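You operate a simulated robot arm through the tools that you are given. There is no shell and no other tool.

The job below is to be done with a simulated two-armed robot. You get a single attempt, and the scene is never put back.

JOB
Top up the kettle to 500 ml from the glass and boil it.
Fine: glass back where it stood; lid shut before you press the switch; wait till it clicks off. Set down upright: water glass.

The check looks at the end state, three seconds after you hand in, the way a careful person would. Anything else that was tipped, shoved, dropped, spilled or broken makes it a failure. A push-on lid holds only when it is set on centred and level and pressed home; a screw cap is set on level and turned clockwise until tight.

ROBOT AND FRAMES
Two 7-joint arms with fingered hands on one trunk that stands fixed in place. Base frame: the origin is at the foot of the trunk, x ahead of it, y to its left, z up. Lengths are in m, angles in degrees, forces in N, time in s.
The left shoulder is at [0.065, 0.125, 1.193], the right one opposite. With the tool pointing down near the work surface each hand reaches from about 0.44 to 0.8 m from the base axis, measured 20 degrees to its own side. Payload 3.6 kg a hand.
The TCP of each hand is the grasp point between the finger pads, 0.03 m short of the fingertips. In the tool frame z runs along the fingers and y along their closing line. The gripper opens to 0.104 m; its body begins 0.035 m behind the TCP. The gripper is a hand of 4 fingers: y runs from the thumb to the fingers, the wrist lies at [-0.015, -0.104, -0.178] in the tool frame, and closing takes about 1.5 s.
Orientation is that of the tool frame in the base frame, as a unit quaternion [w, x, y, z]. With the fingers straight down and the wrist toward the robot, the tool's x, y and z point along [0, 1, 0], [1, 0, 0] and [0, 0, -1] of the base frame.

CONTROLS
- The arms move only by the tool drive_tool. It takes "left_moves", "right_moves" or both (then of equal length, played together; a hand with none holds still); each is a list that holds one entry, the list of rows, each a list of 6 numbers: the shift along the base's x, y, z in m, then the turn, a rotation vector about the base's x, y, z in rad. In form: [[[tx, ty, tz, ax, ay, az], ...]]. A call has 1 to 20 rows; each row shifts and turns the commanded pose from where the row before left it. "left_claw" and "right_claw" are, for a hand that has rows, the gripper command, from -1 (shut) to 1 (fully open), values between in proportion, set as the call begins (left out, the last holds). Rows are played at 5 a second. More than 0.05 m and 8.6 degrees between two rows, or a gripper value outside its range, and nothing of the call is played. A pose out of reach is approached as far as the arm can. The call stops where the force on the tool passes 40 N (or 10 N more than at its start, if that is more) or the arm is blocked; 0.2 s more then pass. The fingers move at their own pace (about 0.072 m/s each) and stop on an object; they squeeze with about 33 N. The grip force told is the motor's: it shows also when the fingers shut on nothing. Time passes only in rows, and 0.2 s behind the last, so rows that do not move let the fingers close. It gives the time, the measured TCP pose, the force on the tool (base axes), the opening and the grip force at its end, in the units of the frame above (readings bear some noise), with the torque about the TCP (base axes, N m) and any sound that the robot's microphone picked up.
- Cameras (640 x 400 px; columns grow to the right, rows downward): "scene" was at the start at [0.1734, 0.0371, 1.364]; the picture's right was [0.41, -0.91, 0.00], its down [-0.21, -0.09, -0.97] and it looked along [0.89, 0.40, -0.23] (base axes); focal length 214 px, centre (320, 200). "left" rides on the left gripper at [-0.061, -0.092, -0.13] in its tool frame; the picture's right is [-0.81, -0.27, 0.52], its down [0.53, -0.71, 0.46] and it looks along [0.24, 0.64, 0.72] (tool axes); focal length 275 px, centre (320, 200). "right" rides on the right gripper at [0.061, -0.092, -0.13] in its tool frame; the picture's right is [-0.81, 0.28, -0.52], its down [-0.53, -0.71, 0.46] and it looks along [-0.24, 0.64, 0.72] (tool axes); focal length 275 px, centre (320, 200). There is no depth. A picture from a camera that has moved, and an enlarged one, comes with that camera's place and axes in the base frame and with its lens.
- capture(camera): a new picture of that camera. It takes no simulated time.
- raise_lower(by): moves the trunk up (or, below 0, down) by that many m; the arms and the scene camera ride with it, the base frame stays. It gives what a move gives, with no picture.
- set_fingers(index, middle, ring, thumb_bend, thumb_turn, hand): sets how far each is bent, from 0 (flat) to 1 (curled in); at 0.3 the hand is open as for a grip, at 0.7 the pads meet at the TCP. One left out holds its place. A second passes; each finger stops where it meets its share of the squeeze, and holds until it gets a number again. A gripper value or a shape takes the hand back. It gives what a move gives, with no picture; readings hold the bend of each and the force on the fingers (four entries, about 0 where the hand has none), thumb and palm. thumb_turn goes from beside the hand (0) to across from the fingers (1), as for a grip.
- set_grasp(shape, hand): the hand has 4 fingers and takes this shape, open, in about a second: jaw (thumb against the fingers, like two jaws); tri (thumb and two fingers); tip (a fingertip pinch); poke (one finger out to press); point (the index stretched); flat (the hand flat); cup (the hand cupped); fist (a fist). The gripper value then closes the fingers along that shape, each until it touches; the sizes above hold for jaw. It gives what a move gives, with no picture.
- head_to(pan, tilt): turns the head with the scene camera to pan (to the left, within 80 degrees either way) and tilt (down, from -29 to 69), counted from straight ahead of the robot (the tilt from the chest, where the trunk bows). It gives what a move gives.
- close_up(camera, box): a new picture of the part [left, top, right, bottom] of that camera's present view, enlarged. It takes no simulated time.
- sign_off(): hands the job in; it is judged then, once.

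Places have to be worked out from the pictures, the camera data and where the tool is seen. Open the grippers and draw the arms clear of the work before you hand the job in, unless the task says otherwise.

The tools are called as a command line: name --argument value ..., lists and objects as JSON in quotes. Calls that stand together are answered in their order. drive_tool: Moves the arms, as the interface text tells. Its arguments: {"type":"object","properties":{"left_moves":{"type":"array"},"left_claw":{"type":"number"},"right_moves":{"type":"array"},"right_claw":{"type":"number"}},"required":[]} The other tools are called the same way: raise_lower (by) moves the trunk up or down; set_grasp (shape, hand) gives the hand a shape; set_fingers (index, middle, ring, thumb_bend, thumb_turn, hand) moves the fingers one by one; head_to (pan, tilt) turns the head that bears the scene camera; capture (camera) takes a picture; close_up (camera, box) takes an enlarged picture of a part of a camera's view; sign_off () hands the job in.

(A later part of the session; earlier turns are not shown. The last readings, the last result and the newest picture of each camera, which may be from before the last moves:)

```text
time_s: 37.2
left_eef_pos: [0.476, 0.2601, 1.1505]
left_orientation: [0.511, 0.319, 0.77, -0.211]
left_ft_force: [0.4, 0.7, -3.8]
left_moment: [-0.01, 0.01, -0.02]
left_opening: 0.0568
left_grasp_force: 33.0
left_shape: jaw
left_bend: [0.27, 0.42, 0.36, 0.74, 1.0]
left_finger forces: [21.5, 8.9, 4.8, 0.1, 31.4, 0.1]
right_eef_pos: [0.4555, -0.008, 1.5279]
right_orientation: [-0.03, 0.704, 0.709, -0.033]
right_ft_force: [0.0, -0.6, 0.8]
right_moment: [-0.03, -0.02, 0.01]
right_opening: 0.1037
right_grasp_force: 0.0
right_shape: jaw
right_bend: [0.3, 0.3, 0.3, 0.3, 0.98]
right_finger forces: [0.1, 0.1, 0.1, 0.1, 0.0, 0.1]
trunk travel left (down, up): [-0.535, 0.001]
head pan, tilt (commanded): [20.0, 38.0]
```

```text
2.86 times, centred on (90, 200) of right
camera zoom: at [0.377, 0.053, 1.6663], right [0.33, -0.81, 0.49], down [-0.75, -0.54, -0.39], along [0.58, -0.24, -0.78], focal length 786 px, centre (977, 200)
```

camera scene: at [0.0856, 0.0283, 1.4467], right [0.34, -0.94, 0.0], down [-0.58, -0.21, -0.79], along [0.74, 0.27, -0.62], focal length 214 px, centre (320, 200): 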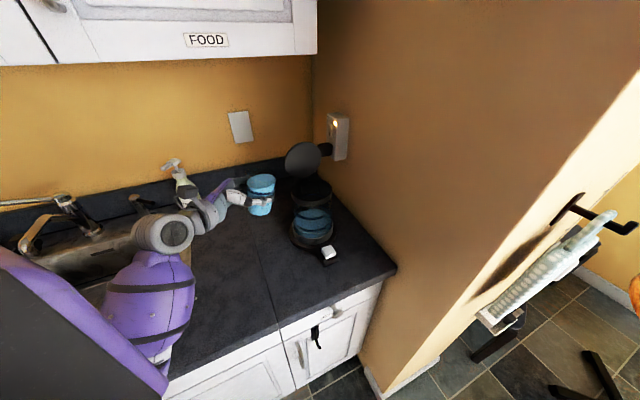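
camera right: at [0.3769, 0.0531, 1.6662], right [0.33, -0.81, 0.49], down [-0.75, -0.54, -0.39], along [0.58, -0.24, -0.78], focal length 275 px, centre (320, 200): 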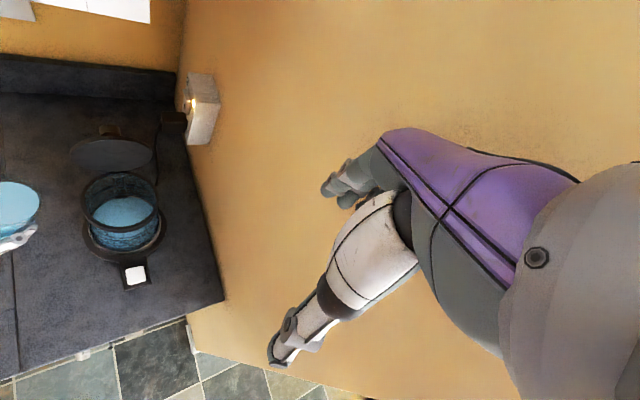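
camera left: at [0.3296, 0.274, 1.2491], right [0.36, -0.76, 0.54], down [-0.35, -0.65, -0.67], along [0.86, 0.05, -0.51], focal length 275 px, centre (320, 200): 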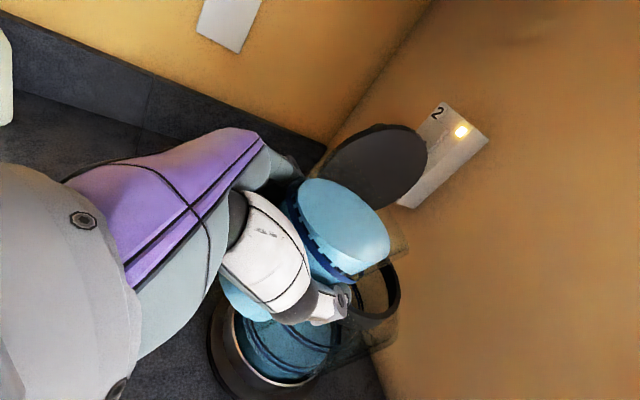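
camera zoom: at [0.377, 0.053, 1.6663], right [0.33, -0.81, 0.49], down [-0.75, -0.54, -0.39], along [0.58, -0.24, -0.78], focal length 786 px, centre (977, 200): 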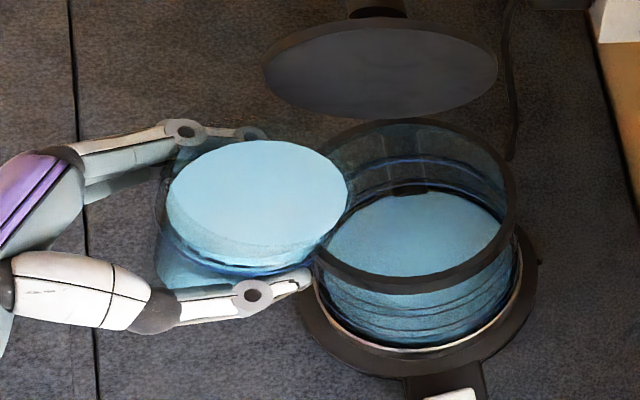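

The lip is now ~2–2.5 cm inside the kettle opening, off-centre toward the robot, with the lid ~2 cm clear of the fingers. I raise 8 mm and tilt in small steps to about 30°, then look.

drive_tool --left_moves '[[[0, 0, 0.004, 0, 0, 0], [0, 0, 0.004, 0.0247, 0.0247, 0], [0, 0, 0, 0.037, 0.037, 0], [0, 0, 0, 0.037, 0.037, 0], [0, 0, 0, 0.037, 0.037, 0], [0, 0, 0, 0, 0, 0], [0, 0, 0, 0, 0, 0], [0, 0, 0, 0, 0, 0]]]'

close_up --camera "scene" --box '[250, 145, 350, 245]'

close_up --camera "right" --box '[20, 130, 160, 270]'

```text
time_s: 39.0
left_eef_pos: [0.4752, 0.2604, 1.1594]
left_orientation: [0.435, 0.339, 0.815, -0.179]
left_ft_force: [0.0, 0.1, -5.7]
left_moment: [-0.03, 0.0, 0.01]
left_opening: 0.0566
left_grasp_force: 33.5
left_shape: jaw
left_bend: [0.27, 0.42, 0.36, 0.74, 1.0]
left_finger forces: [21.6, 8.9, 4.9, 0.0, 31.7, 0.0]
right_eef_pos: [0.4568, -0.0064, 1.5285]
right_orientation: [-0.031, 0.704, 0.709, -0.033]
right_ft_force: [0.7, 0.0, 0.6]
right_moment: [-0.03, 0.02, 0.02]
right_opening: 0.1039
right_grasp_force: 0.1
right_shape: jaw
right_bend: [0.3, 0.3, 0.3, 0.3, 0.98]
right_finger forces: [0.0, 0.0, 0.0, 0.0, 0.0, 0.0]
trunk travel left (down, up): [-0.535, 0.001]
head pan, tilt (commanded): [20.0, 38.0]
```

```text
4.00 times, centred on (300, 195) of scene
camera zoom: at [0.0857, 0.0281, 1.4467], right [0.34, -0.94, 0.0], down [-0.58, -0.21, -0.79], along [0.74, 0.27, -0.62], focal length 858 px, centre (400, 220)
```

zoom: 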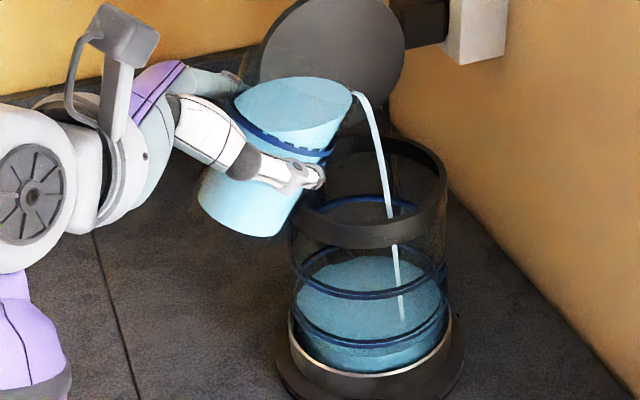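

```text
2.86 times, centred on (90, 200) of right
camera zoom: at [0.3769, 0.053, 1.6664], right [0.33, -0.81, 0.49], down [-0.75, -0.54, -0.39], along [0.58, -0.24, -0.78], focal length 786 px, centre (977, 200)
```

zoom: 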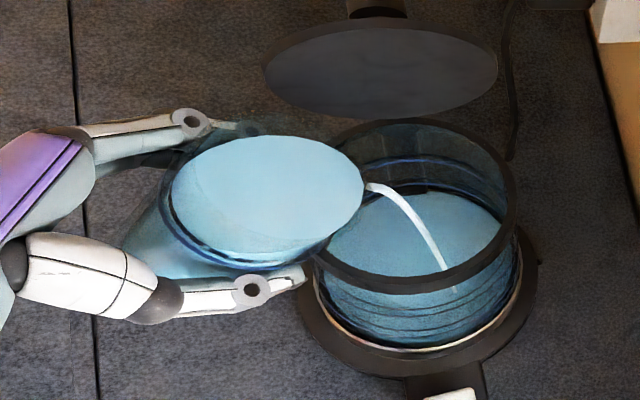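

Water is streaming cleanly into the kettle. I hold this tilt for about a second to let it run to equilibrium, then read the kettle level.

drive_tool --left_moves '[[[0, 0, 0, 0, 0, 0], [0, 0, 0, 0, 0, 0], [0, 0, 0, 0, 0, 0], [0, 0, 0, 0, 0, 0], [0, 0, 0, 0, 0, 0]]]'

close_up --camera "scene" --box '[250, 145, 350, 245]'

close_up --camera "scene" --box '[282, 190, 346, 245]'

```text
time_s: 40.2
left_eef_pos: [0.4755, 0.2596, 1.1599]
left_orientation: [0.435, 0.338, 0.815, -0.18]
left_ft_force: [0.7, 0.2, -5.2]
left_moment: [-0.04, 0.0, 0.02]
left_opening: 0.0567
left_grasp_force: 33.5
left_shape: jaw
left_bend: [0.27, 0.42, 0.36, 0.74, 1.0]
left_finger forces: [21.5, 9.0, 5.0, 0.0, 31.5, 0.1]
right_eef_pos: [0.4561, -0.0079, 1.5289]
right_orientation: [-0.031, 0.703, 0.709, -0.032]
right_ft_force: [0.9, 0.4, -1.1]
right_moment: [0.01, 0.0, 0.0]
right_opening: 0.1037
right_grasp_force: 0.0
right_shape: jaw
right_bend: [0.3, 0.3, 0.3, 0.3, 0.98]
right_finger forces: [0.0, 0.0, 0.0, 0.0, 0.0, 0.1]
trunk travel left (down, up): [-0.535, 0.001]
head pan, tilt (commanded): [20.0, 38.0]
```

```text
4.00 times, centred on (300, 195) of scene
camera zoom: at [0.0857, 0.0281, 1.4467], right [0.34, -0.94, 0.0], down [-0.58, -0.21, -0.79], along [0.74, 0.27, -0.62], focal length 858 px, centre (400, 220)
```

zoom: 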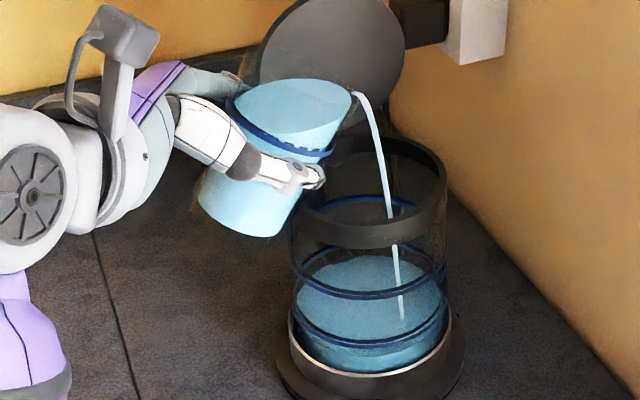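

```text
7.27 times, centred on (314, 218) of scene
camera zoom: at [0.0857, 0.0281, 1.4467], right [0.34, -0.94, 0.0], down [-0.58, -0.21, -0.79], along [0.74, 0.27, -0.62], focal length 1560 px, centre (364, 73)
```

zoom: 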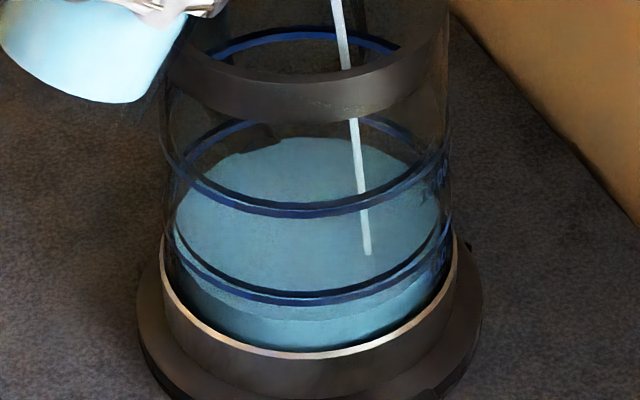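

Flow is slow and steady and lands inside. I wait two more seconds at this tilt to see how the level responds.

drive_tool --left_moves '[[[0, 0, 0, 0, 0, 0], [0, 0, 0, 0, 0, 0], [0, 0, 0, 0, 0, 0], [0, 0, 0, 0, 0, 0], [0, 0, 0, 0, 0, 0], [0, 0, 0, 0, 0, 0], [0, 0, 0, 0, 0, 0], [0, 0, 0, 0, 0, 0], [0, 0, 0, 0, 0, 0], [0, 0, 0, 0, 0, 0]]]'

close_up --camera "scene" --box '[250, 145, 350, 245]'

close_up --camera "scene" --box '[282, 190, 346, 245]'

```text
time_s: 42.4
left_eef_pos: [0.4756, 0.2595, 1.1601]
left_orientation: [0.435, 0.339, 0.814, -0.179]
left_ft_force: [0.2, -0.6, -4.5]
left_moment: [-0.01, -0.02, 0.02]
left_opening: 0.0568
left_grasp_force: 33.1
left_shape: jaw
left_bend: [0.27, 0.42, 0.36, 0.74, 1.0]
left_finger forces: [21.5, 9.0, 4.9, 0.0, 31.6, 0.1]
right_eef_pos: [0.4549, -0.0065, 1.5284]
right_orientation: [-0.032, 0.704, 0.709, -0.032]
right_ft_force: [0.0, -0.5, -0.3]
right_moment: [-0.01, 0.02, -0.01]
right_opening: 0.1038
right_grasp_force: 0.0
right_shape: jaw
right_bend: [0.3, 0.3, 0.3, 0.3, 0.98]
right_finger forces: [0.1, 0.0, 0.0, 0.0, 0.0, 0.1]
trunk travel left (down, up): [-0.535, 0.001]
head pan, tilt (commanded): [20.0, 38.0]
```

```text
4.00 times, centred on (300, 195) of scene
camera zoom: at [0.0857, 0.0281, 1.4467], right [0.34, -0.94, 0.0], down [-0.58, -0.21, -0.79], along [0.74, 0.27, -0.62], focal length 858 px, centre (400, 220)
```

zoom: 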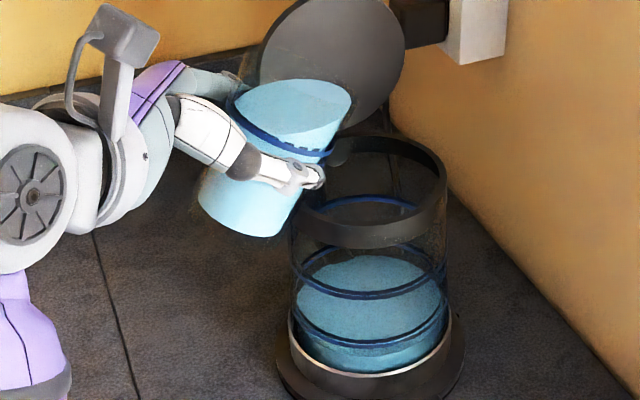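

```text
7.27 times, centred on (314, 218) of scene
camera zoom: at [0.0857, 0.0281, 1.4467], right [0.34, -0.94, 0.0], down [-0.58, -0.21, -0.79], along [0.74, 0.27, -0.62], focal length 1560 px, centre (364, 73)
```

zoom: 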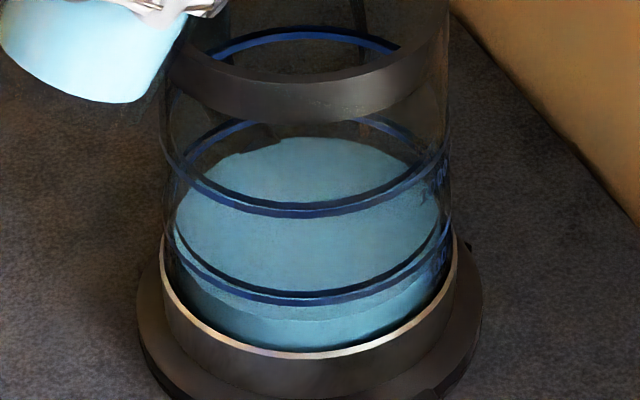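

Flow stopped at equilibrium, so tilt controls the amount. I tilt slowly another 10° (to ~40°) and wait for it to settle.

drive_tool --left_moves '[[[0, 0, 0, 0.0154, 0.0154, 0], [0, 0, 0, 0.0154, 0.0154, 0], [0, 0, 0, 0.0154, 0.0154, 0], [0, 0, 0, 0.0154, 0.0154, 0], [0, 0, 0, 0.0154, 0.0154, 0], [0, 0, 0, 0.0154, 0.0154, 0], [0, 0, 0, 0.0154, 0.0154, 0], [0, 0, 0, 0.0154, 0.0154, 0], [0, 0, 0, 0, 0, 0]]]'

close_up --camera "scene" --box '[250, 145, 350, 245]'

close_up --camera "right" --box '[20, 130, 160, 270]'

```text
time_s: 44.4
left_eef_pos: [0.4753, 0.2602, 1.1579]
left_orientation: [0.362, 0.353, 0.85, -0.149]
left_ft_force: [0.9, -0.6, -4.5]
left_moment: [-0.07, 0.01, 0.02]
left_opening: 0.0566
left_grasp_force: 33.4
left_shape: jaw
left_bend: [0.27, 0.42, 0.36, 0.74, 1.0]
left_finger forces: [21.4, 9.1, 5.0, 0.0, 31.7, 0.1]
right_eef_pos: [0.4569, -0.0075, 1.5278]
right_orientation: [-0.031, 0.704, 0.709, -0.032]
right_ft_force: [0.7, -0.7, 0.3]
right_moment: [-0.02, -0.03, 0.01]
right_opening: 0.104
right_grasp_force: 0.0
right_shape: jaw
right_bend: [0.3, 0.3, 0.3, 0.3, 0.98]
right_finger forces: [0.1, 0.0, 0.0, 0.0, 0.1, 0.0]
trunk travel left (down, up): [-0.535, 0.001]
head pan, tilt (commanded): [20.0, 38.0]
```

```text
4.00 times, centred on (300, 195) of scene
camera zoom: at [0.0857, 0.0282, 1.4467], right [0.34, -0.94, 0.0], down [-0.58, -0.21, -0.79], along [0.74, 0.27, -0.62], focal length 858 px, centre (400, 220)
```

zoom: 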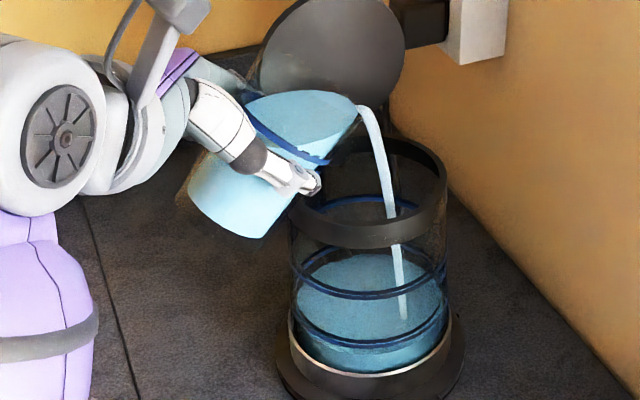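

```text
2.86 times, centred on (90, 200) of right
camera zoom: at [0.3768, 0.0531, 1.6664], right [0.33, -0.81, 0.49], down [-0.75, -0.54, -0.39], along [0.58, -0.24, -0.78], focal length 786 px, centre (977, 200)
```

zoom: 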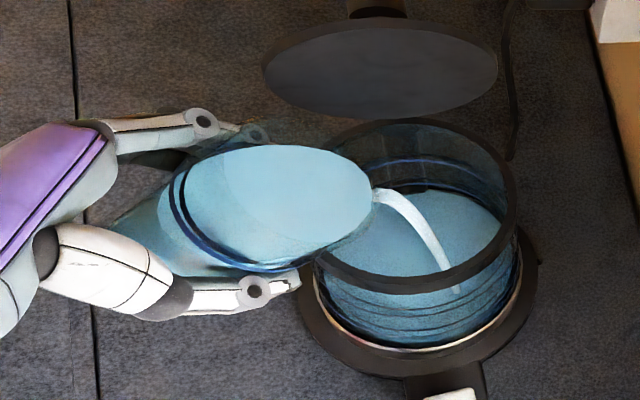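

Stream stays well inside the opening. I wait for it to settle, add another 8° slowly, and wait again.

drive_tool --left_moves '[[[0, 0, 0, 0, 0, 0], [0, 0, 0, 0, 0, 0], [0, 0, 0, 0, 0, 0], [0, 0, 0, 0, 0, 0], [0, 0, 0, 0, 0, 0], [0, 0, 0, 0.0123, 0.0123, 0], [0, 0, 0, 0.0123, 0.0123, 0], [0, 0, 0, 0.0123, 0.0123, 0], [0, 0, 0, 0.0123, 0.0123, 0], [0, 0, 0, 0.0123, 0.0123, 0], [0, 0, 0, 0.0123, 0.0123, 0], [0, 0, 0, 0.0123, 0.0123, 0], [0, 0, 0, 0.0123, 0.0123, 0], [0, 0, 0, 0, 0, 0], [0, 0, 0, 0, 0, 0], [0, 0, 0, 0, 0, 0], [0, 0, 0, 0, 0, 0], [0, 0, 0, 0, 0, 0], [0, 0, 0, 0, 0, 0], [0, 0, 0, 0, 0, 0]]]'

close_up --camera "scene" --box '[250, 145, 350, 245]'

close_up --camera "scene" --box '[282, 190, 346, 245]'

```text
time_s: 48.6
left_eef_pos: [0.4755, 0.2596, 1.1592]
left_orientation: [0.302, 0.363, 0.872, -0.125]
left_ft_force: [0.7, 0.2, -3.8]
left_moment: [-0.04, -0.01, 0.02]
left_opening: 0.0565
left_grasp_force: 32.4
left_shape: jaw
left_bend: [0.27, 0.42, 0.37, 0.74, 1.0]
left_finger forces: [21.6, 9.1, 5.0, 0.0, 31.8, 0.0]
right_eef_pos: [0.456, -0.0074, 1.5278]
right_orientation: [-0.032, 0.704, 0.709, -0.033]
right_ft_force: [0.0, -0.2, 0.8]
right_moment: [0.0, 0.0, -0.01]
right_opening: 0.1041
right_grasp_force: 0.1
right_shape: jaw
right_bend: [0.3, 0.3, 0.3, 0.3, 0.98]
right_finger forces: [0.1, 0.0, 0.0, 0.0, 0.1, 0.1]
trunk travel left (down, up): [-0.535, 0.001]
head pan, tilt (commanded): [20.0, 38.0]
```

```text
4.00 times, centred on (300, 195) of scene
camera zoom: at [0.0857, 0.0281, 1.4467], right [0.34, -0.94, 0.0], down [-0.58, -0.21, -0.79], along [0.74, 0.27, -0.62], focal length 858 px, centre (400, 220)
```

zoom: 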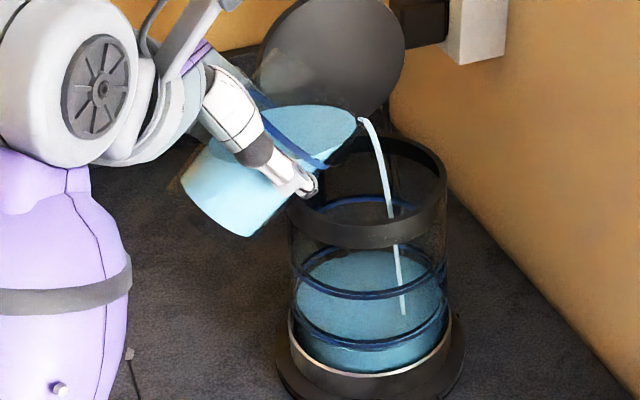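

```text
7.27 times, centred on (314, 218) of scene
camera zoom: at [0.0857, 0.0281, 1.4467], right [0.34, -0.94, 0.0], down [-0.58, -0.21, -0.79], along [0.74, 0.27, -0.62], focal length 1560 px, centre (364, 73)
```

zoom: 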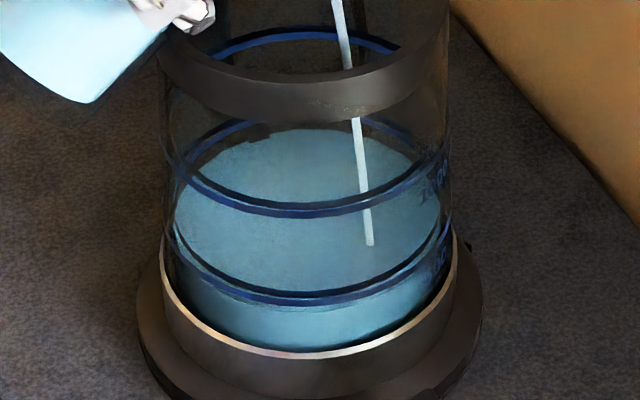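

Level has risen about halfway to the 500 ring, with the tilt near 47°. I continue with another slow 8° and let it settle.

drive_tool --left_moves '[[[0, 0, 0, 0, 0, 0], [0, 0, 0, 0, 0, 0], [0, 0, 0, 0.0123, 0.0123, 0], [0, 0, 0, 0.0123, 0.0123, 0], [0, 0, 0, 0.0123, 0.0123, 0], [0, 0, 0, 0.0123, 0.0123, 0], [0, 0, 0, 0.0123, 0.0123, 0], [0, 0, 0, 0.0123, 0.0123, 0], [0, 0, 0, 0.0123, 0.0123, 0], [0, 0, 0, 0.0123, 0.0123, 0], [0, 0, 0, 0, 0, 0], [0, 0, 0, 0, 0, 0], [0, 0, 0, 0, 0, 0], [0, 0, 0, 0, 0, 0], [0, 0, 0, 0, 0, 0], [0, 0, 0, 0, 0, 0], [0, 0, 0, 0, 0, 0], [0, 0, 0, 0, 0, 0], [0, 0, 0, 0, 0, 0], [0, 0, 0, 0, 0, 0]]]'

close_up --camera "scene" --box '[250, 145, 350, 245]'

close_up --camera "scene" --box '[282, 190, 346, 245]'

close_up --camera "right" --box '[20, 130, 160, 270]'

```text
time_s: 52.8
left_eef_pos: [0.4751, 0.2596, 1.1577]
left_orientation: [0.242, 0.37, 0.891, -0.1]
left_ft_force: [1.1, 0.0, -3.7]
left_moment: [-0.02, -0.01, -0.01]
left_opening: 0.0571
left_grasp_force: 33.0
left_shape: jaw
left_bend: [0.27, 0.42, 0.37, 0.74, 1.0]
left_finger forces: [21.5, 9.1, 4.8, 0.0, 31.8, 0.1]
right_eef_pos: [0.4561, -0.0076, 1.5281]
right_orientation: [-0.031, 0.704, 0.709, -0.032]
right_ft_force: [0.1, 0.3, 0.5]
right_moment: [0.0, -0.02, -0.02]
right_opening: 0.1038
right_grasp_force: 0.0
right_shape: jaw
right_bend: [0.3, 0.3, 0.3, 0.3, 0.98]
right_finger forces: [0.0, 0.1, 0.1, 0.0, 0.1, 0.0]
trunk travel left (down, up): [-0.535, 0.001]
head pan, tilt (commanded): [20.0, 38.0]
```

```text
4.00 times, centred on (300, 195) of scene
camera zoom: at [0.0856, 0.0281, 1.4467], right [0.34, -0.94, 0.0], down [-0.58, -0.21, -0.79], along [0.74, 0.27, -0.62], focal length 858 px, centre (400, 220)
```

zoom: 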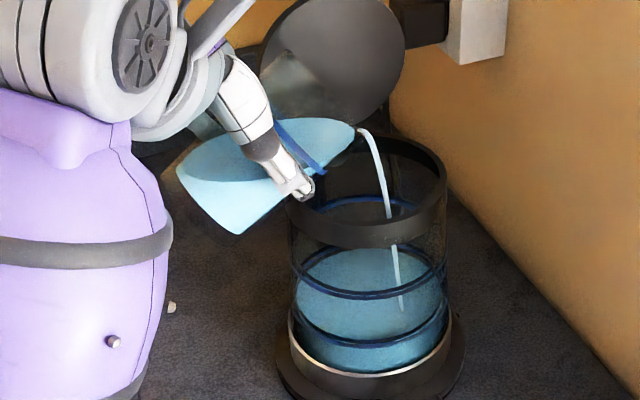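

```text
7.27 times, centred on (314, 218) of scene
camera zoom: at [0.0856, 0.0281, 1.4467], right [0.34, -0.94, 0.0], down [-0.58, -0.21, -0.79], along [0.74, 0.27, -0.62], focal length 1560 px, centre (364, 73)
```

zoom: 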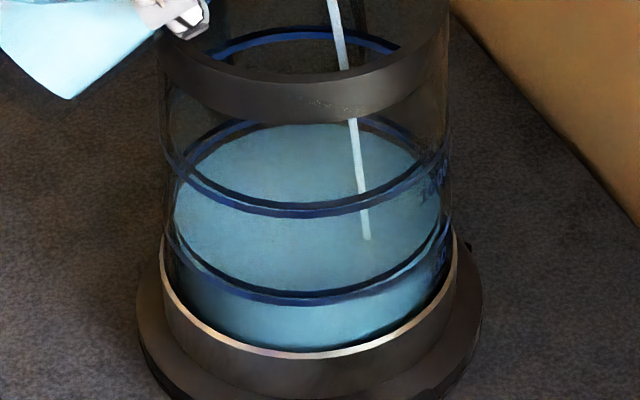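

```text
2.86 times, centred on (90, 200) of right
camera zoom: at [0.3768, 0.053, 1.6664], right [0.33, -0.81, 0.49], down [-0.75, -0.54, -0.39], along [0.58, -0.24, -0.78], focal length 786 px, centre (977, 200)
```

zoom: 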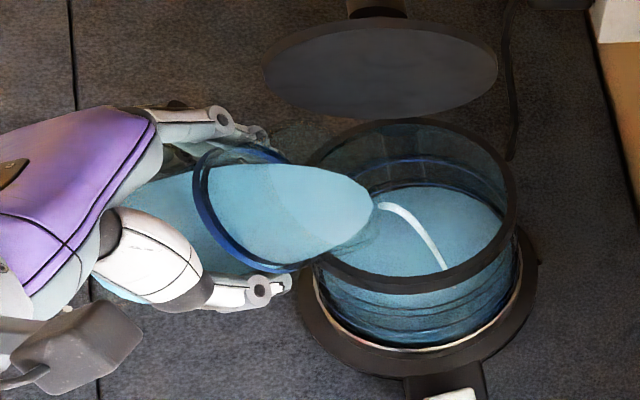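

The level is getting near the ring and still trickling at ~55°. I wait for it to settle, then zoom in strongly on ring versus water line.

drive_tool --left_moves '[[[0, 0, 0, 0, 0, 0], [0, 0, 0, 0, 0, 0], [0, 0, 0, 0, 0, 0], [0, 0, 0, 0, 0, 0], [0, 0, 0, 0, 0, 0], [0, 0, 0, 0, 0, 0], [0, 0, 0, 0, 0, 0], [0, 0, 0, 0, 0, 0], [0, 0, 0, 0, 0, 0], [0, 0, 0, 0, 0, 0]]]'

close_up --camera "scene" --box '[290, 202, 338, 237]'

close_up --camera "scene" --box '[250, 145, 350, 245]'

```text
time_s: 55.0
left_eef_pos: [0.4763, 0.2597, 1.1585]
left_orientation: [0.241, 0.37, 0.892, -0.099]
left_ft_force: [0.1, 1.1, -3.2]
left_moment: [0.0, 0.0, 0.01]
left_opening: 0.0567
left_grasp_force: 32.8
left_shape: jaw
left_bend: [0.27, 0.42, 0.37, 0.74, 1.0]
left_finger forces: [21.6, 9.0, 4.9, 0.0, 31.8, 0.0]
right_eef_pos: [0.4563, -0.0071, 1.528]
right_orientation: [-0.031, 0.704, 0.709, -0.033]
right_ft_force: [-0.4, 0.4, 0.2]
right_moment: [-0.03, -0.02, 0.0]
right_opening: 0.1039
right_grasp_force: 0.2
right_shape: jaw
right_bend: [0.3, 0.3, 0.3, 0.3, 0.98]
right_finger forces: [0.1, 0.1, 0.0, 0.0, 0.1, 0.0]
trunk travel left (down, up): [-0.535, 0.001]
head pan, tilt (commanded): [20.0, 38.0]
```

```text
11.43 times, centred on (314, 220) of scene
camera zoom: at [0.0856, 0.0281, 1.4467], right [0.34, -0.94, 0.0], down [-0.58, -0.21, -0.79], along [0.74, 0.27, -0.62], focal length 2451 px, centre (389, -23)
```

zoom: 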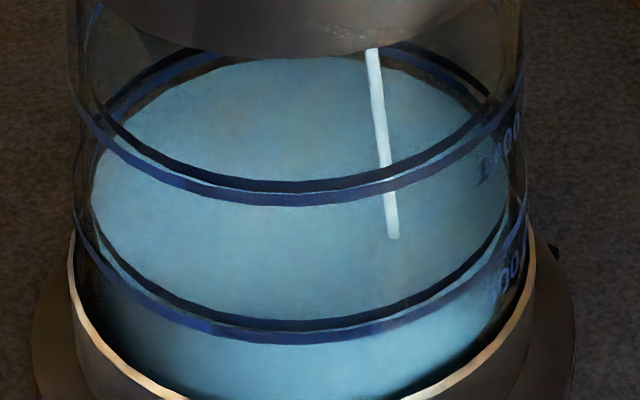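

```text
4.00 times, centred on (300, 195) of scene
camera zoom: at [0.0856, 0.0281, 1.4467], right [0.34, -0.94, 0.0], down [-0.58, -0.21, -0.79], along [0.74, 0.27, -0.62], focal length 858 px, centre (400, 220)
```

zoom: 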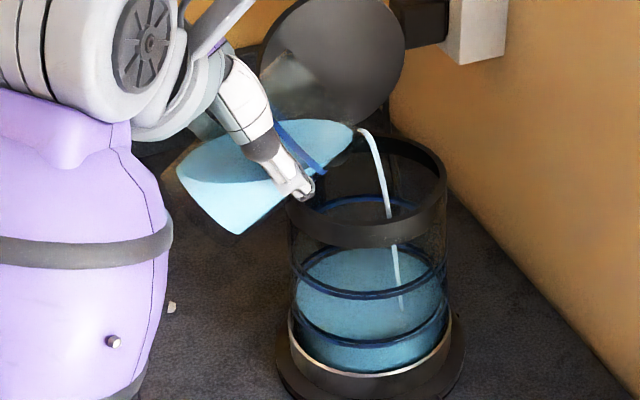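

Still slightly below the ring. I tilt another 6° slowly and let it settle before an exact measurement.

drive_tool --left_moves '[[[0, 0, 0, 0.0123, 0.0123, 0], [0, 0, 0, 0.0123, 0.0123, 0], [0, 0, 0, 0.0123, 0.0123, 0], [0, 0, 0, 0.0123, 0.0123, 0], [0, 0, 0, 0.0123, 0.0123, 0], [0, 0, 0, 0.0123, 0.0123, 0], [0, 0, 0, 0, 0, 0], [0, 0, 0, 0, 0, 0], [0, 0, 0, 0, 0, 0], [0, 0, 0, 0, 0, 0], [0, 0, 0, 0, 0, 0], [0, 0, 0, 0, 0, 0], [0, 0, 0, 0, 0, 0], [0, 0, 0, 0, 0, 0], [0, 0, 0, 0, 0, 0], [0, 0, 0, 0, 0, 0], [0, 0, 0, 0, 0, 0], [0, 0, 0, 0, 0, 0], [0, 0, 0, 0, 0, 0], [0, 0, 0, 0, 0, 0]]]'

close_up --camera "scene" --box '[290, 202, 338, 237]'

close_up --camera "scene" --box '[250, 145, 350, 245]'

```text
time_s: 59.2
left_eef_pos: [0.4749, 0.2597, 1.1588]
left_orientation: [0.196, 0.375, 0.902, -0.08]
left_ft_force: [0.0, -0.2, -3.3]
left_moment: [-0.07, -0.07, -0.03]
left_opening: 0.0568
left_grasp_force: 32.7
left_shape: jaw
left_bend: [0.27, 0.42, 0.37, 0.74, 1.0]
left_finger forces: [21.7, 9.1, 4.7, 0.0, 31.9, 0.0]
right_eef_pos: [0.4566, -0.0073, 1.5279]
right_orientation: [-0.031, 0.704, 0.709, -0.034]
right_ft_force: [-0.1, 0.5, -0.9]
right_moment: [0.01, 0.01, 0.01]
right_opening: 0.1037
right_grasp_force: 0.0
right_shape: jaw
right_bend: [0.3, 0.3, 0.3, 0.3, 0.98]
right_finger forces: [0.0, 0.0, 0.0, 0.0, 0.1, 0.1]
trunk travel left (down, up): [-0.535, 0.001]
head pan, tilt (commanded): [20.0, 38.0]
```

```text
11.43 times, centred on (314, 220) of scene
camera zoom: at [0.0856, 0.0281, 1.4467], right [0.34, -0.94, 0.0], down [-0.58, -0.21, -0.79], along [0.74, 0.27, -0.62], focal length 2451 px, centre (389, -23)
```

zoom: 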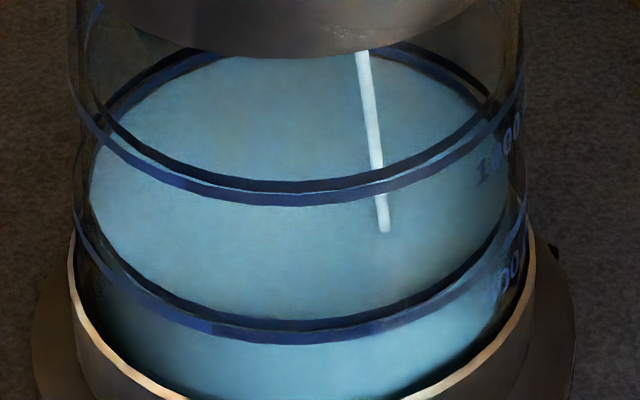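

```text
4.00 times, centred on (300, 195) of scene
camera zoom: at [0.0856, 0.0281, 1.4467], right [0.34, -0.94, 0.0], down [-0.58, -0.21, -0.79], along [0.74, 0.27, -0.62], focal length 858 px, centre (400, 220)
```

zoom: 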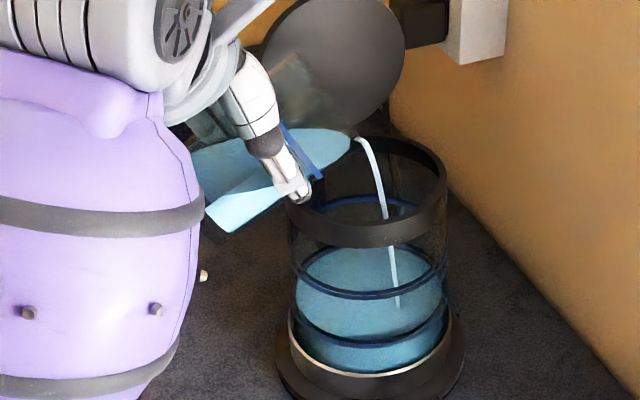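

I pause the flow by tilting back 8° and will use the right wrist camera for a flat, close view of the level; first the tilt-back.

drive_tool --left_moves '[[[0, 0, 0, -0.0247, -0.0247, 0], [0, 0, 0, -0.0247, -0.0247, 0], [0, 0, 0, -0.0247, -0.0247, 0], [0, 0, 0, -0.0247, -0.0247, 0], [0, 0, 0, 0, 0, 0]]]'

drive_tool --right_moves '[[[-0.002, 0, -0.035, 0, 0, 0.134], [-0.002, 0, -0.035, 0, 0, 0.134], [-0.002, 0, -0.035, 0, 0, 0.134], [-0.002, 0, -0.035, 0, 0, 0.134], [-0.002, 0, -0.035, 0.016, -0.114, 0], [-0.002, 0, -0.035, 0.016, -0.114, 0], [-0.002, 0, -0.035, 0.016, -0.114, 0], [-0.002, 0, -0.035, 0.016, -0.114, 0], [-0.002, 0, -0.035, 0.016, -0.114, 0], [-0.002, 0, -0.035, 0, 0, 0]]]'

capture --camera "right"

capture --camera "scene"

```text
time_s: 60.4
left_eef_pos: [0.4749, 0.2595, 1.1603]
left_orientation: [0.258, 0.368, 0.887, -0.106]
left_ft_force: [-0.2, 0.2, -3.4]
left_moment: [-0.05, -0.02, -0.03]
left_opening: 0.0566
left_grasp_force: 33.2
left_shape: jaw
left_bend: [0.27, 0.42, 0.37, 0.74, 1.0]
left_finger forces: [21.7, 9.0, 4.8, 0.0, 31.6, 0.0]
right_eef_pos: [0.4561, -0.0067, 1.5294]
right_orientation: [-0.032, 0.704, 0.709, -0.033]
right_ft_force: [-0.1, 0.7, -0.2]
right_moment: [0.01, -0.02, -0.03]
right_opening: 0.104
right_grasp_force: 0.1
right_shape: jaw
right_bend: [0.3, 0.3, 0.3, 0.3, 0.98]
right_finger forces: [0.1, 0.0, 0.1, 0.0, 0.1, 0.0]
trunk travel left (down, up): [-0.535, 0.001]
head pan, tilt (commanded): [20.0, 38.0]
```

```text
time_s: 62.6
left_eef_pos: [0.4759, 0.26, 1.1585]
left_orientation: [0.258, 0.369, 0.887, -0.106]
left_ft_force: [0.3, -0.2, -2.8]
left_moment: [-0.03, -0.03, -0.02]
left_opening: 0.0564
left_grasp_force: 32.8
left_shape: jaw
left_bend: [0.27, 0.42, 0.37, 0.74, 1.0]
left_finger forces: [21.6, 9.0, 4.8, 0.0, 31.9, 0.1]
right_eef_pos: [0.4353, -0.0076, 1.1781]
right_orientation: [0.204, 0.481, 0.842, 0.136]
right_ft_force: [-0.1, -0.5, -0.7]
right_moment: [-0.01, 0.01, 0.01]
right_opening: 0.1039
right_grasp_force: 0.1
right_shape: jaw
right_bend: [0.3, 0.3, 0.3, 0.3, 0.98]
right_finger forces: [0.0, 0.0, 0.1, 0.1, 0.0, 0.0]
trunk travel left (down, up): [-0.535, 0.001]
head pan, tilt (commanded): [20.0, 38.0]
```

```text
taken
camera right: at [0.2775, -0.0045, 1.2408], right [0.33, -0.58, 0.75], down [-0.08, -0.8, -0.59], along [0.94, 0.14, -0.31], focal length 275 px, centre (320, 200)
```

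right: 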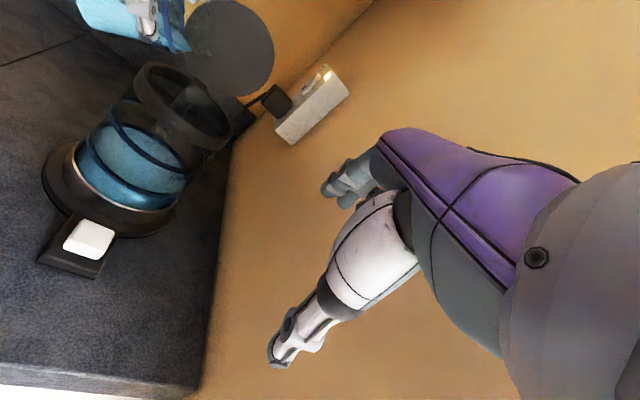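

```text
taken
camera scene: at [0.0858, 0.0279, 1.4467], right [0.34, -0.94, 0.0], down [-0.58, -0.21, -0.79], along [0.74, 0.27, -0.62], focal length 214 px, centre (320, 200)
```

scene: 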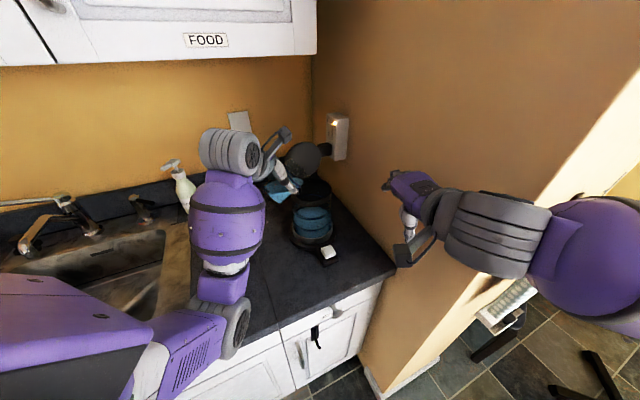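

The right camera now sees the kettle from the right-front. I lower it further for a flatter view and zoom in.

drive_tool --right_moves '[[[0, 0, -0.035, 0, 0, 0], [0, 0, -0.035, 0, 0, 0], [0, 0, -0.035, 0, 0, 0], [0, 0, -0.035, 0, 0, 0], [0, 0, 0, 0, 0, 0]]]'

capture --camera "right"

capture --camera "scene"

```text
time_s: 63.8
left_eef_pos: [0.4766, 0.2592, 1.1602]
left_orientation: [0.258, 0.368, 0.887, -0.107]
left_ft_force: [-0.6, -0.4, -2.7]
left_moment: [-0.03, 0.02, -0.03]
left_opening: 0.0565
left_grasp_force: 33.0
left_shape: jaw
left_bend: [0.27, 0.42, 0.37, 0.74, 1.0]
left_finger forces: [21.5, 9.1, 4.8, 0.0, 31.9, 0.1]
right_eef_pos: [0.4361, -0.0076, 1.1315]
right_orientation: [0.203, 0.482, 0.842, 0.134]
right_ft_force: [-0.5, -0.3, 0.2]
right_moment: [0.0, 0.02, 0.02]
right_opening: 0.1039
right_grasp_force: 0.0
right_shape: jaw
right_bend: [0.3, 0.3, 0.3, 0.3, 0.97]
right_finger forces: [0.0, 0.1, 0.0, 0.1, 0.1, 0.1]
right hand out of reach, approached as far as the arm can: row 2, 3, 4
trunk travel left (down, up): [-0.535, 0.001]
head pan, tilt (commanded): [20.0, 38.0]
```

```text
taken
camera right: at [0.2785, -0.004, 1.1959], right [0.33, -0.58, 0.75], down [-0.08, -0.81, -0.59], along [0.94, 0.13, -0.32], focal length 275 px, centre (320, 200)
```

right: 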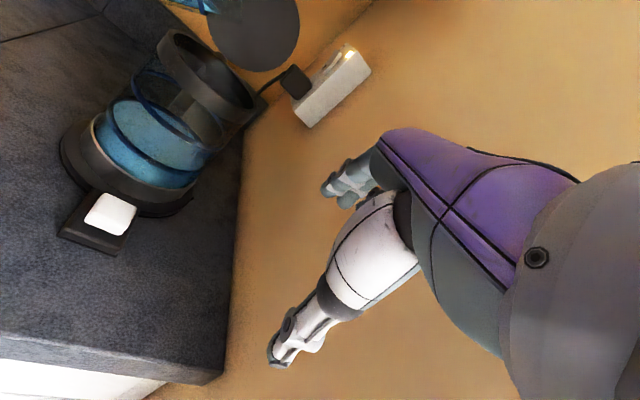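

```text
taken
camera scene: at [0.0856, 0.0278, 1.4467], right [0.34, -0.94, 0.0], down [-0.58, -0.21, -0.79], along [0.74, 0.27, -0.62], focal length 214 px, centre (320, 200)
```

scene: 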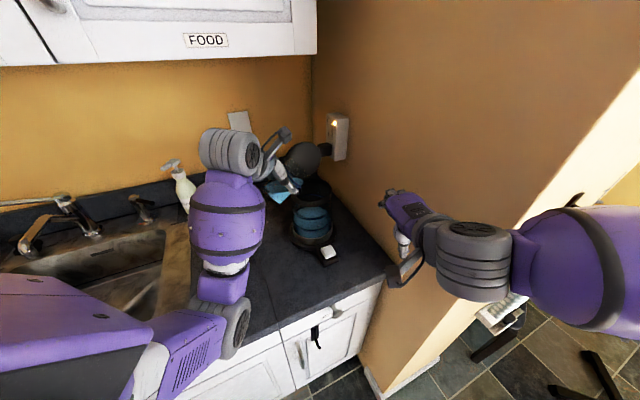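

The right camera is at z ≈ 1.2, about 31° above the water line, good enough. I zoom on the kettle rings.

close_up --camera "right" --box '[80, 50, 230, 210]'

close_up --camera "right" --box '[95, 85, 205, 190]'

close_up --camera "scene" --box '[290, 202, 338, 237]'

```text
2.50 times, centred on (155, 130) of right
camera zoom: at [0.2785, -0.004, 1.1959], right [0.33, -0.58, 0.75], down [-0.08, -0.81, -0.59], along [0.94, 0.13, -0.32], focal length 688 px, centre (732, 375)
```

zoom: 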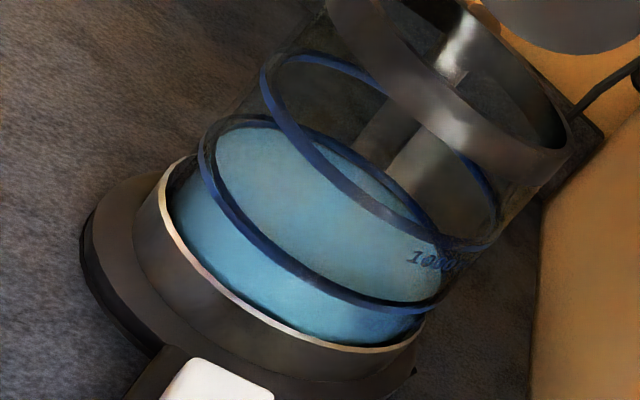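

```text
3.81 times, centred on (150, 138) of right
camera zoom: at [0.2785, -0.004, 1.1959], right [0.33, -0.58, 0.75], down [-0.08, -0.81, -0.59], along [0.94, 0.13, -0.32], focal length 1049 px, centre (968, 438)
```

zoom: 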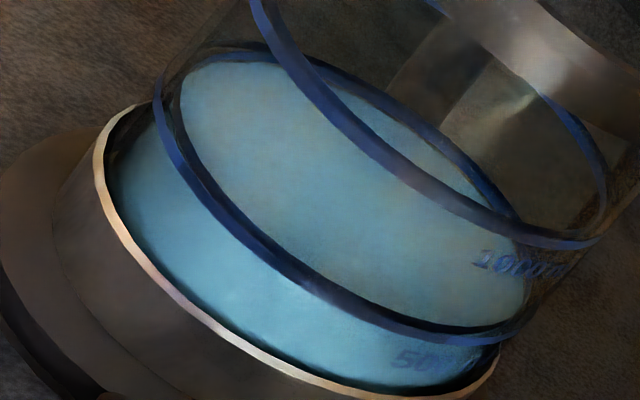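

```text
11.43 times, centred on (314, 220) of scene
camera zoom: at [0.0856, 0.0278, 1.4467], right [0.34, -0.94, 0.0], down [-0.58, -0.21, -0.79], along [0.74, 0.27, -0.62], focal length 2451 px, centre (389, -23)
```

zoom: 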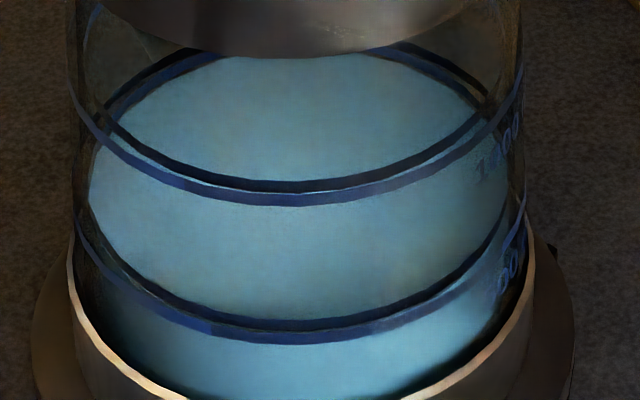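

Ring and water ellipse nearly coincide here. I zoom further on the far and near edges to see the remaining gap.

close_up --camera "right" --box '[145, 88, 209, 128]'

close_up --camera "right" --box '[100, 100, 148, 140]'

close_up --camera "right" --box '[140, 140, 204, 190]'

```text
10.00 times, centred on (177, 108) of right
camera zoom: at [0.2785, -0.004, 1.1959], right [0.33, -0.58, 0.75], down [-0.08, -0.81, -0.59], along [0.94, 0.13, -0.32], focal length 2753 px, centre (1750, 1120)
```

zoom: 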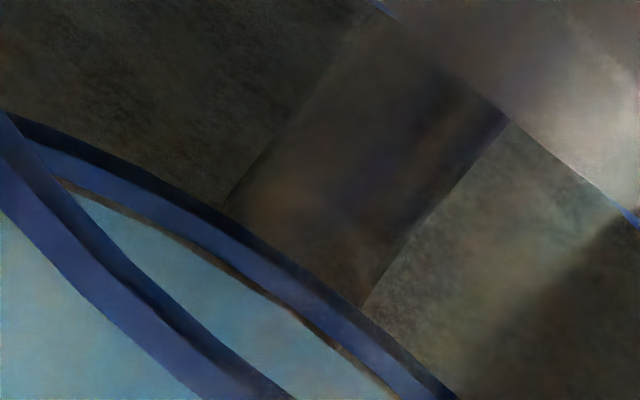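

```text
10.00 times, centred on (124, 120) of right
camera zoom: at [0.2785, -0.004, 1.1959], right [0.33, -0.58, 0.75], down [-0.08, -0.81, -0.59], along [0.94, 0.13, -0.32], focal length 2753 px, centre (2280, 1000)
```

zoom: 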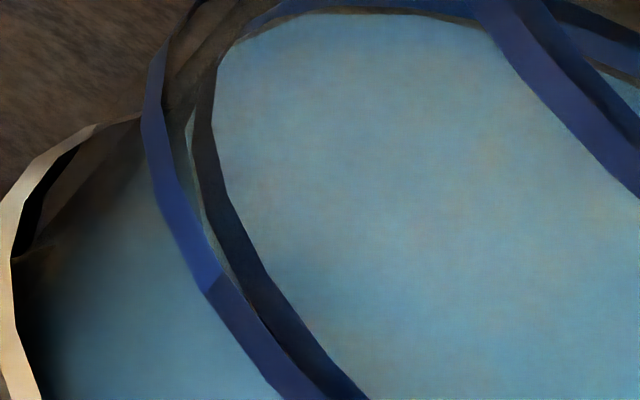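

```text
8.00 times, centred on (172, 165) of right
camera zoom: at [0.2785, -0.004, 1.1959], right [0.33, -0.58, 0.75], down [-0.08, -0.81, -0.59], along [0.94, 0.13, -0.32], focal length 2202 px, centre (1504, 480)
```

zoom: 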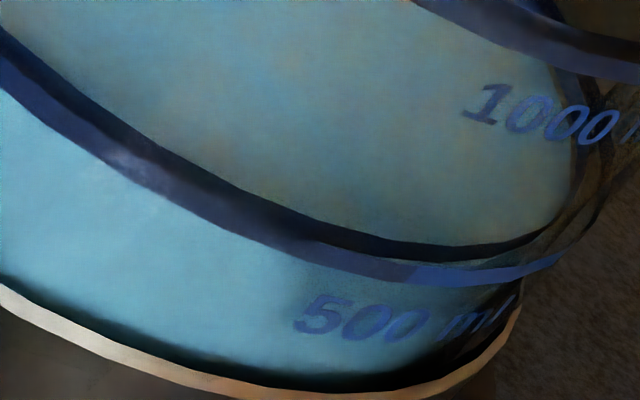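

The far inner face of the 500 ring is fully visible with a thin strip below it, so water is about 3 mm (≈30 ml) short of the ring's middle. I resume with the tilt going 3° past the earlier maximum and let it settle.

drive_tool --left_moves '[[[0, 0, 0, 0.0247, 0.0247, 0], [0, 0, 0, 0.0247, 0.0247, 0], [0, 0, 0, 0.0247, 0.0247, 0], [0, 0, 0, 0.0247, 0.0247, 0], [0, 0, 0, 0.0123, 0.0123, 0], [0, 0, 0, 0.0123, 0.0123, 0], [0, 0, 0, 0.0123, 0.0123, 0], [0, 0, 0, 0, 0, 0], [0, 0, 0, 0, 0, 0], [0, 0, 0, 0, 0, 0], [0, 0, 0, 0, 0, 0], [0, 0, 0, 0, 0, 0], [0, 0, 0, 0, 0, 0], [0, 0, 0, 0, 0, 0], [0, 0, 0, 0, 0, 0], [0, 0, 0, 0, 0, 0]]]'

close_up --camera "right" --box '[145, 88, 209, 128]'

close_up --camera "right" --box '[95, 85, 205, 190]'

close_up --camera "scene" --box '[250, 145, 350, 245]'

```text
time_s: 67.2
left_eef_pos: [0.4745, 0.2602, 1.1593]
left_orientation: [0.172, 0.377, 0.907, -0.069]
left_ft_force: [0.2, -1.0, -3.2]
left_moment: [-0.05, -0.05, -0.02]
left_opening: 0.0568
left_grasp_force: 32.9
left_shape: jaw
left_bend: [0.27, 0.42, 0.37, 0.74, 1.0]
left_finger forces: [21.6, 9.1, 4.7, 0.0, 31.9, 0.0]
right_eef_pos: [0.4355, -0.0069, 1.1323]
right_orientation: [0.203, 0.482, 0.842, 0.132]
right_ft_force: [-0.2, 0.6, -0.7]
right_moment: [0.03, 0.01, 0.01]
right_opening: 0.1039
right_grasp_force: 0.0
right_shape: jaw
right_bend: [0.3, 0.3, 0.3, 0.3, 0.97]
right_finger forces: [0.1, 0.1, 0.1, 0.0, 0.0, 0.0]
trunk travel left (down, up): [-0.535, 0.001]
head pan, tilt (commanded): [20.0, 38.0]
```

```text
10.00 times, centred on (177, 108) of right
camera zoom: at [0.2785, -0.0038, 1.1959], right [0.33, -0.58, 0.75], down [-0.08, -0.81, -0.59], along [0.94, 0.13, -0.32], focal length 2753 px, centre (1750, 1120)
```

zoom: 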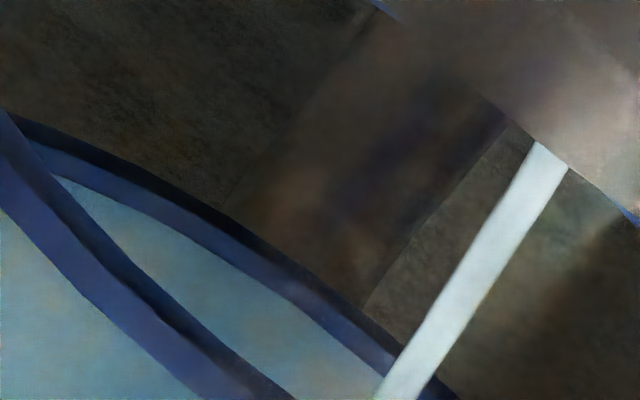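

```text
3.81 times, centred on (150, 138) of right
camera zoom: at [0.2785, -0.0038, 1.1959], right [0.33, -0.58, 0.75], down [-0.08, -0.81, -0.59], along [0.94, 0.13, -0.32], focal length 1049 px, centre (968, 438)
```

zoom: 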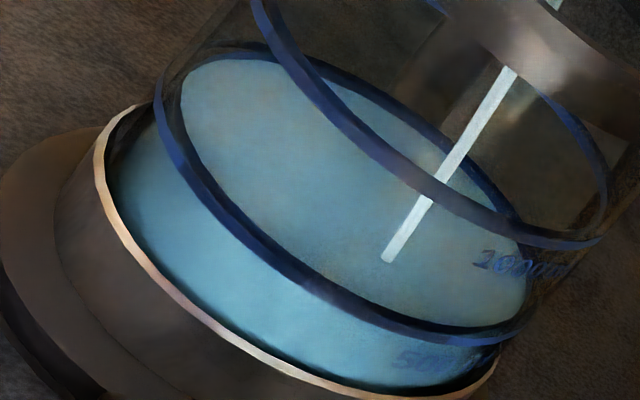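

```text
4.00 times, centred on (300, 195) of scene
camera zoom: at [0.0856, 0.0281, 1.4467], right [0.34, -0.94, 0.0], down [-0.58, -0.21, -0.79], along [0.74, 0.27, -0.62], focal length 858 px, centre (400, 220)
```

zoom: 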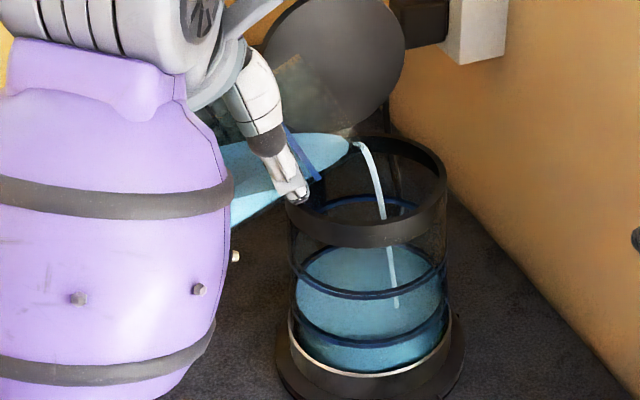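

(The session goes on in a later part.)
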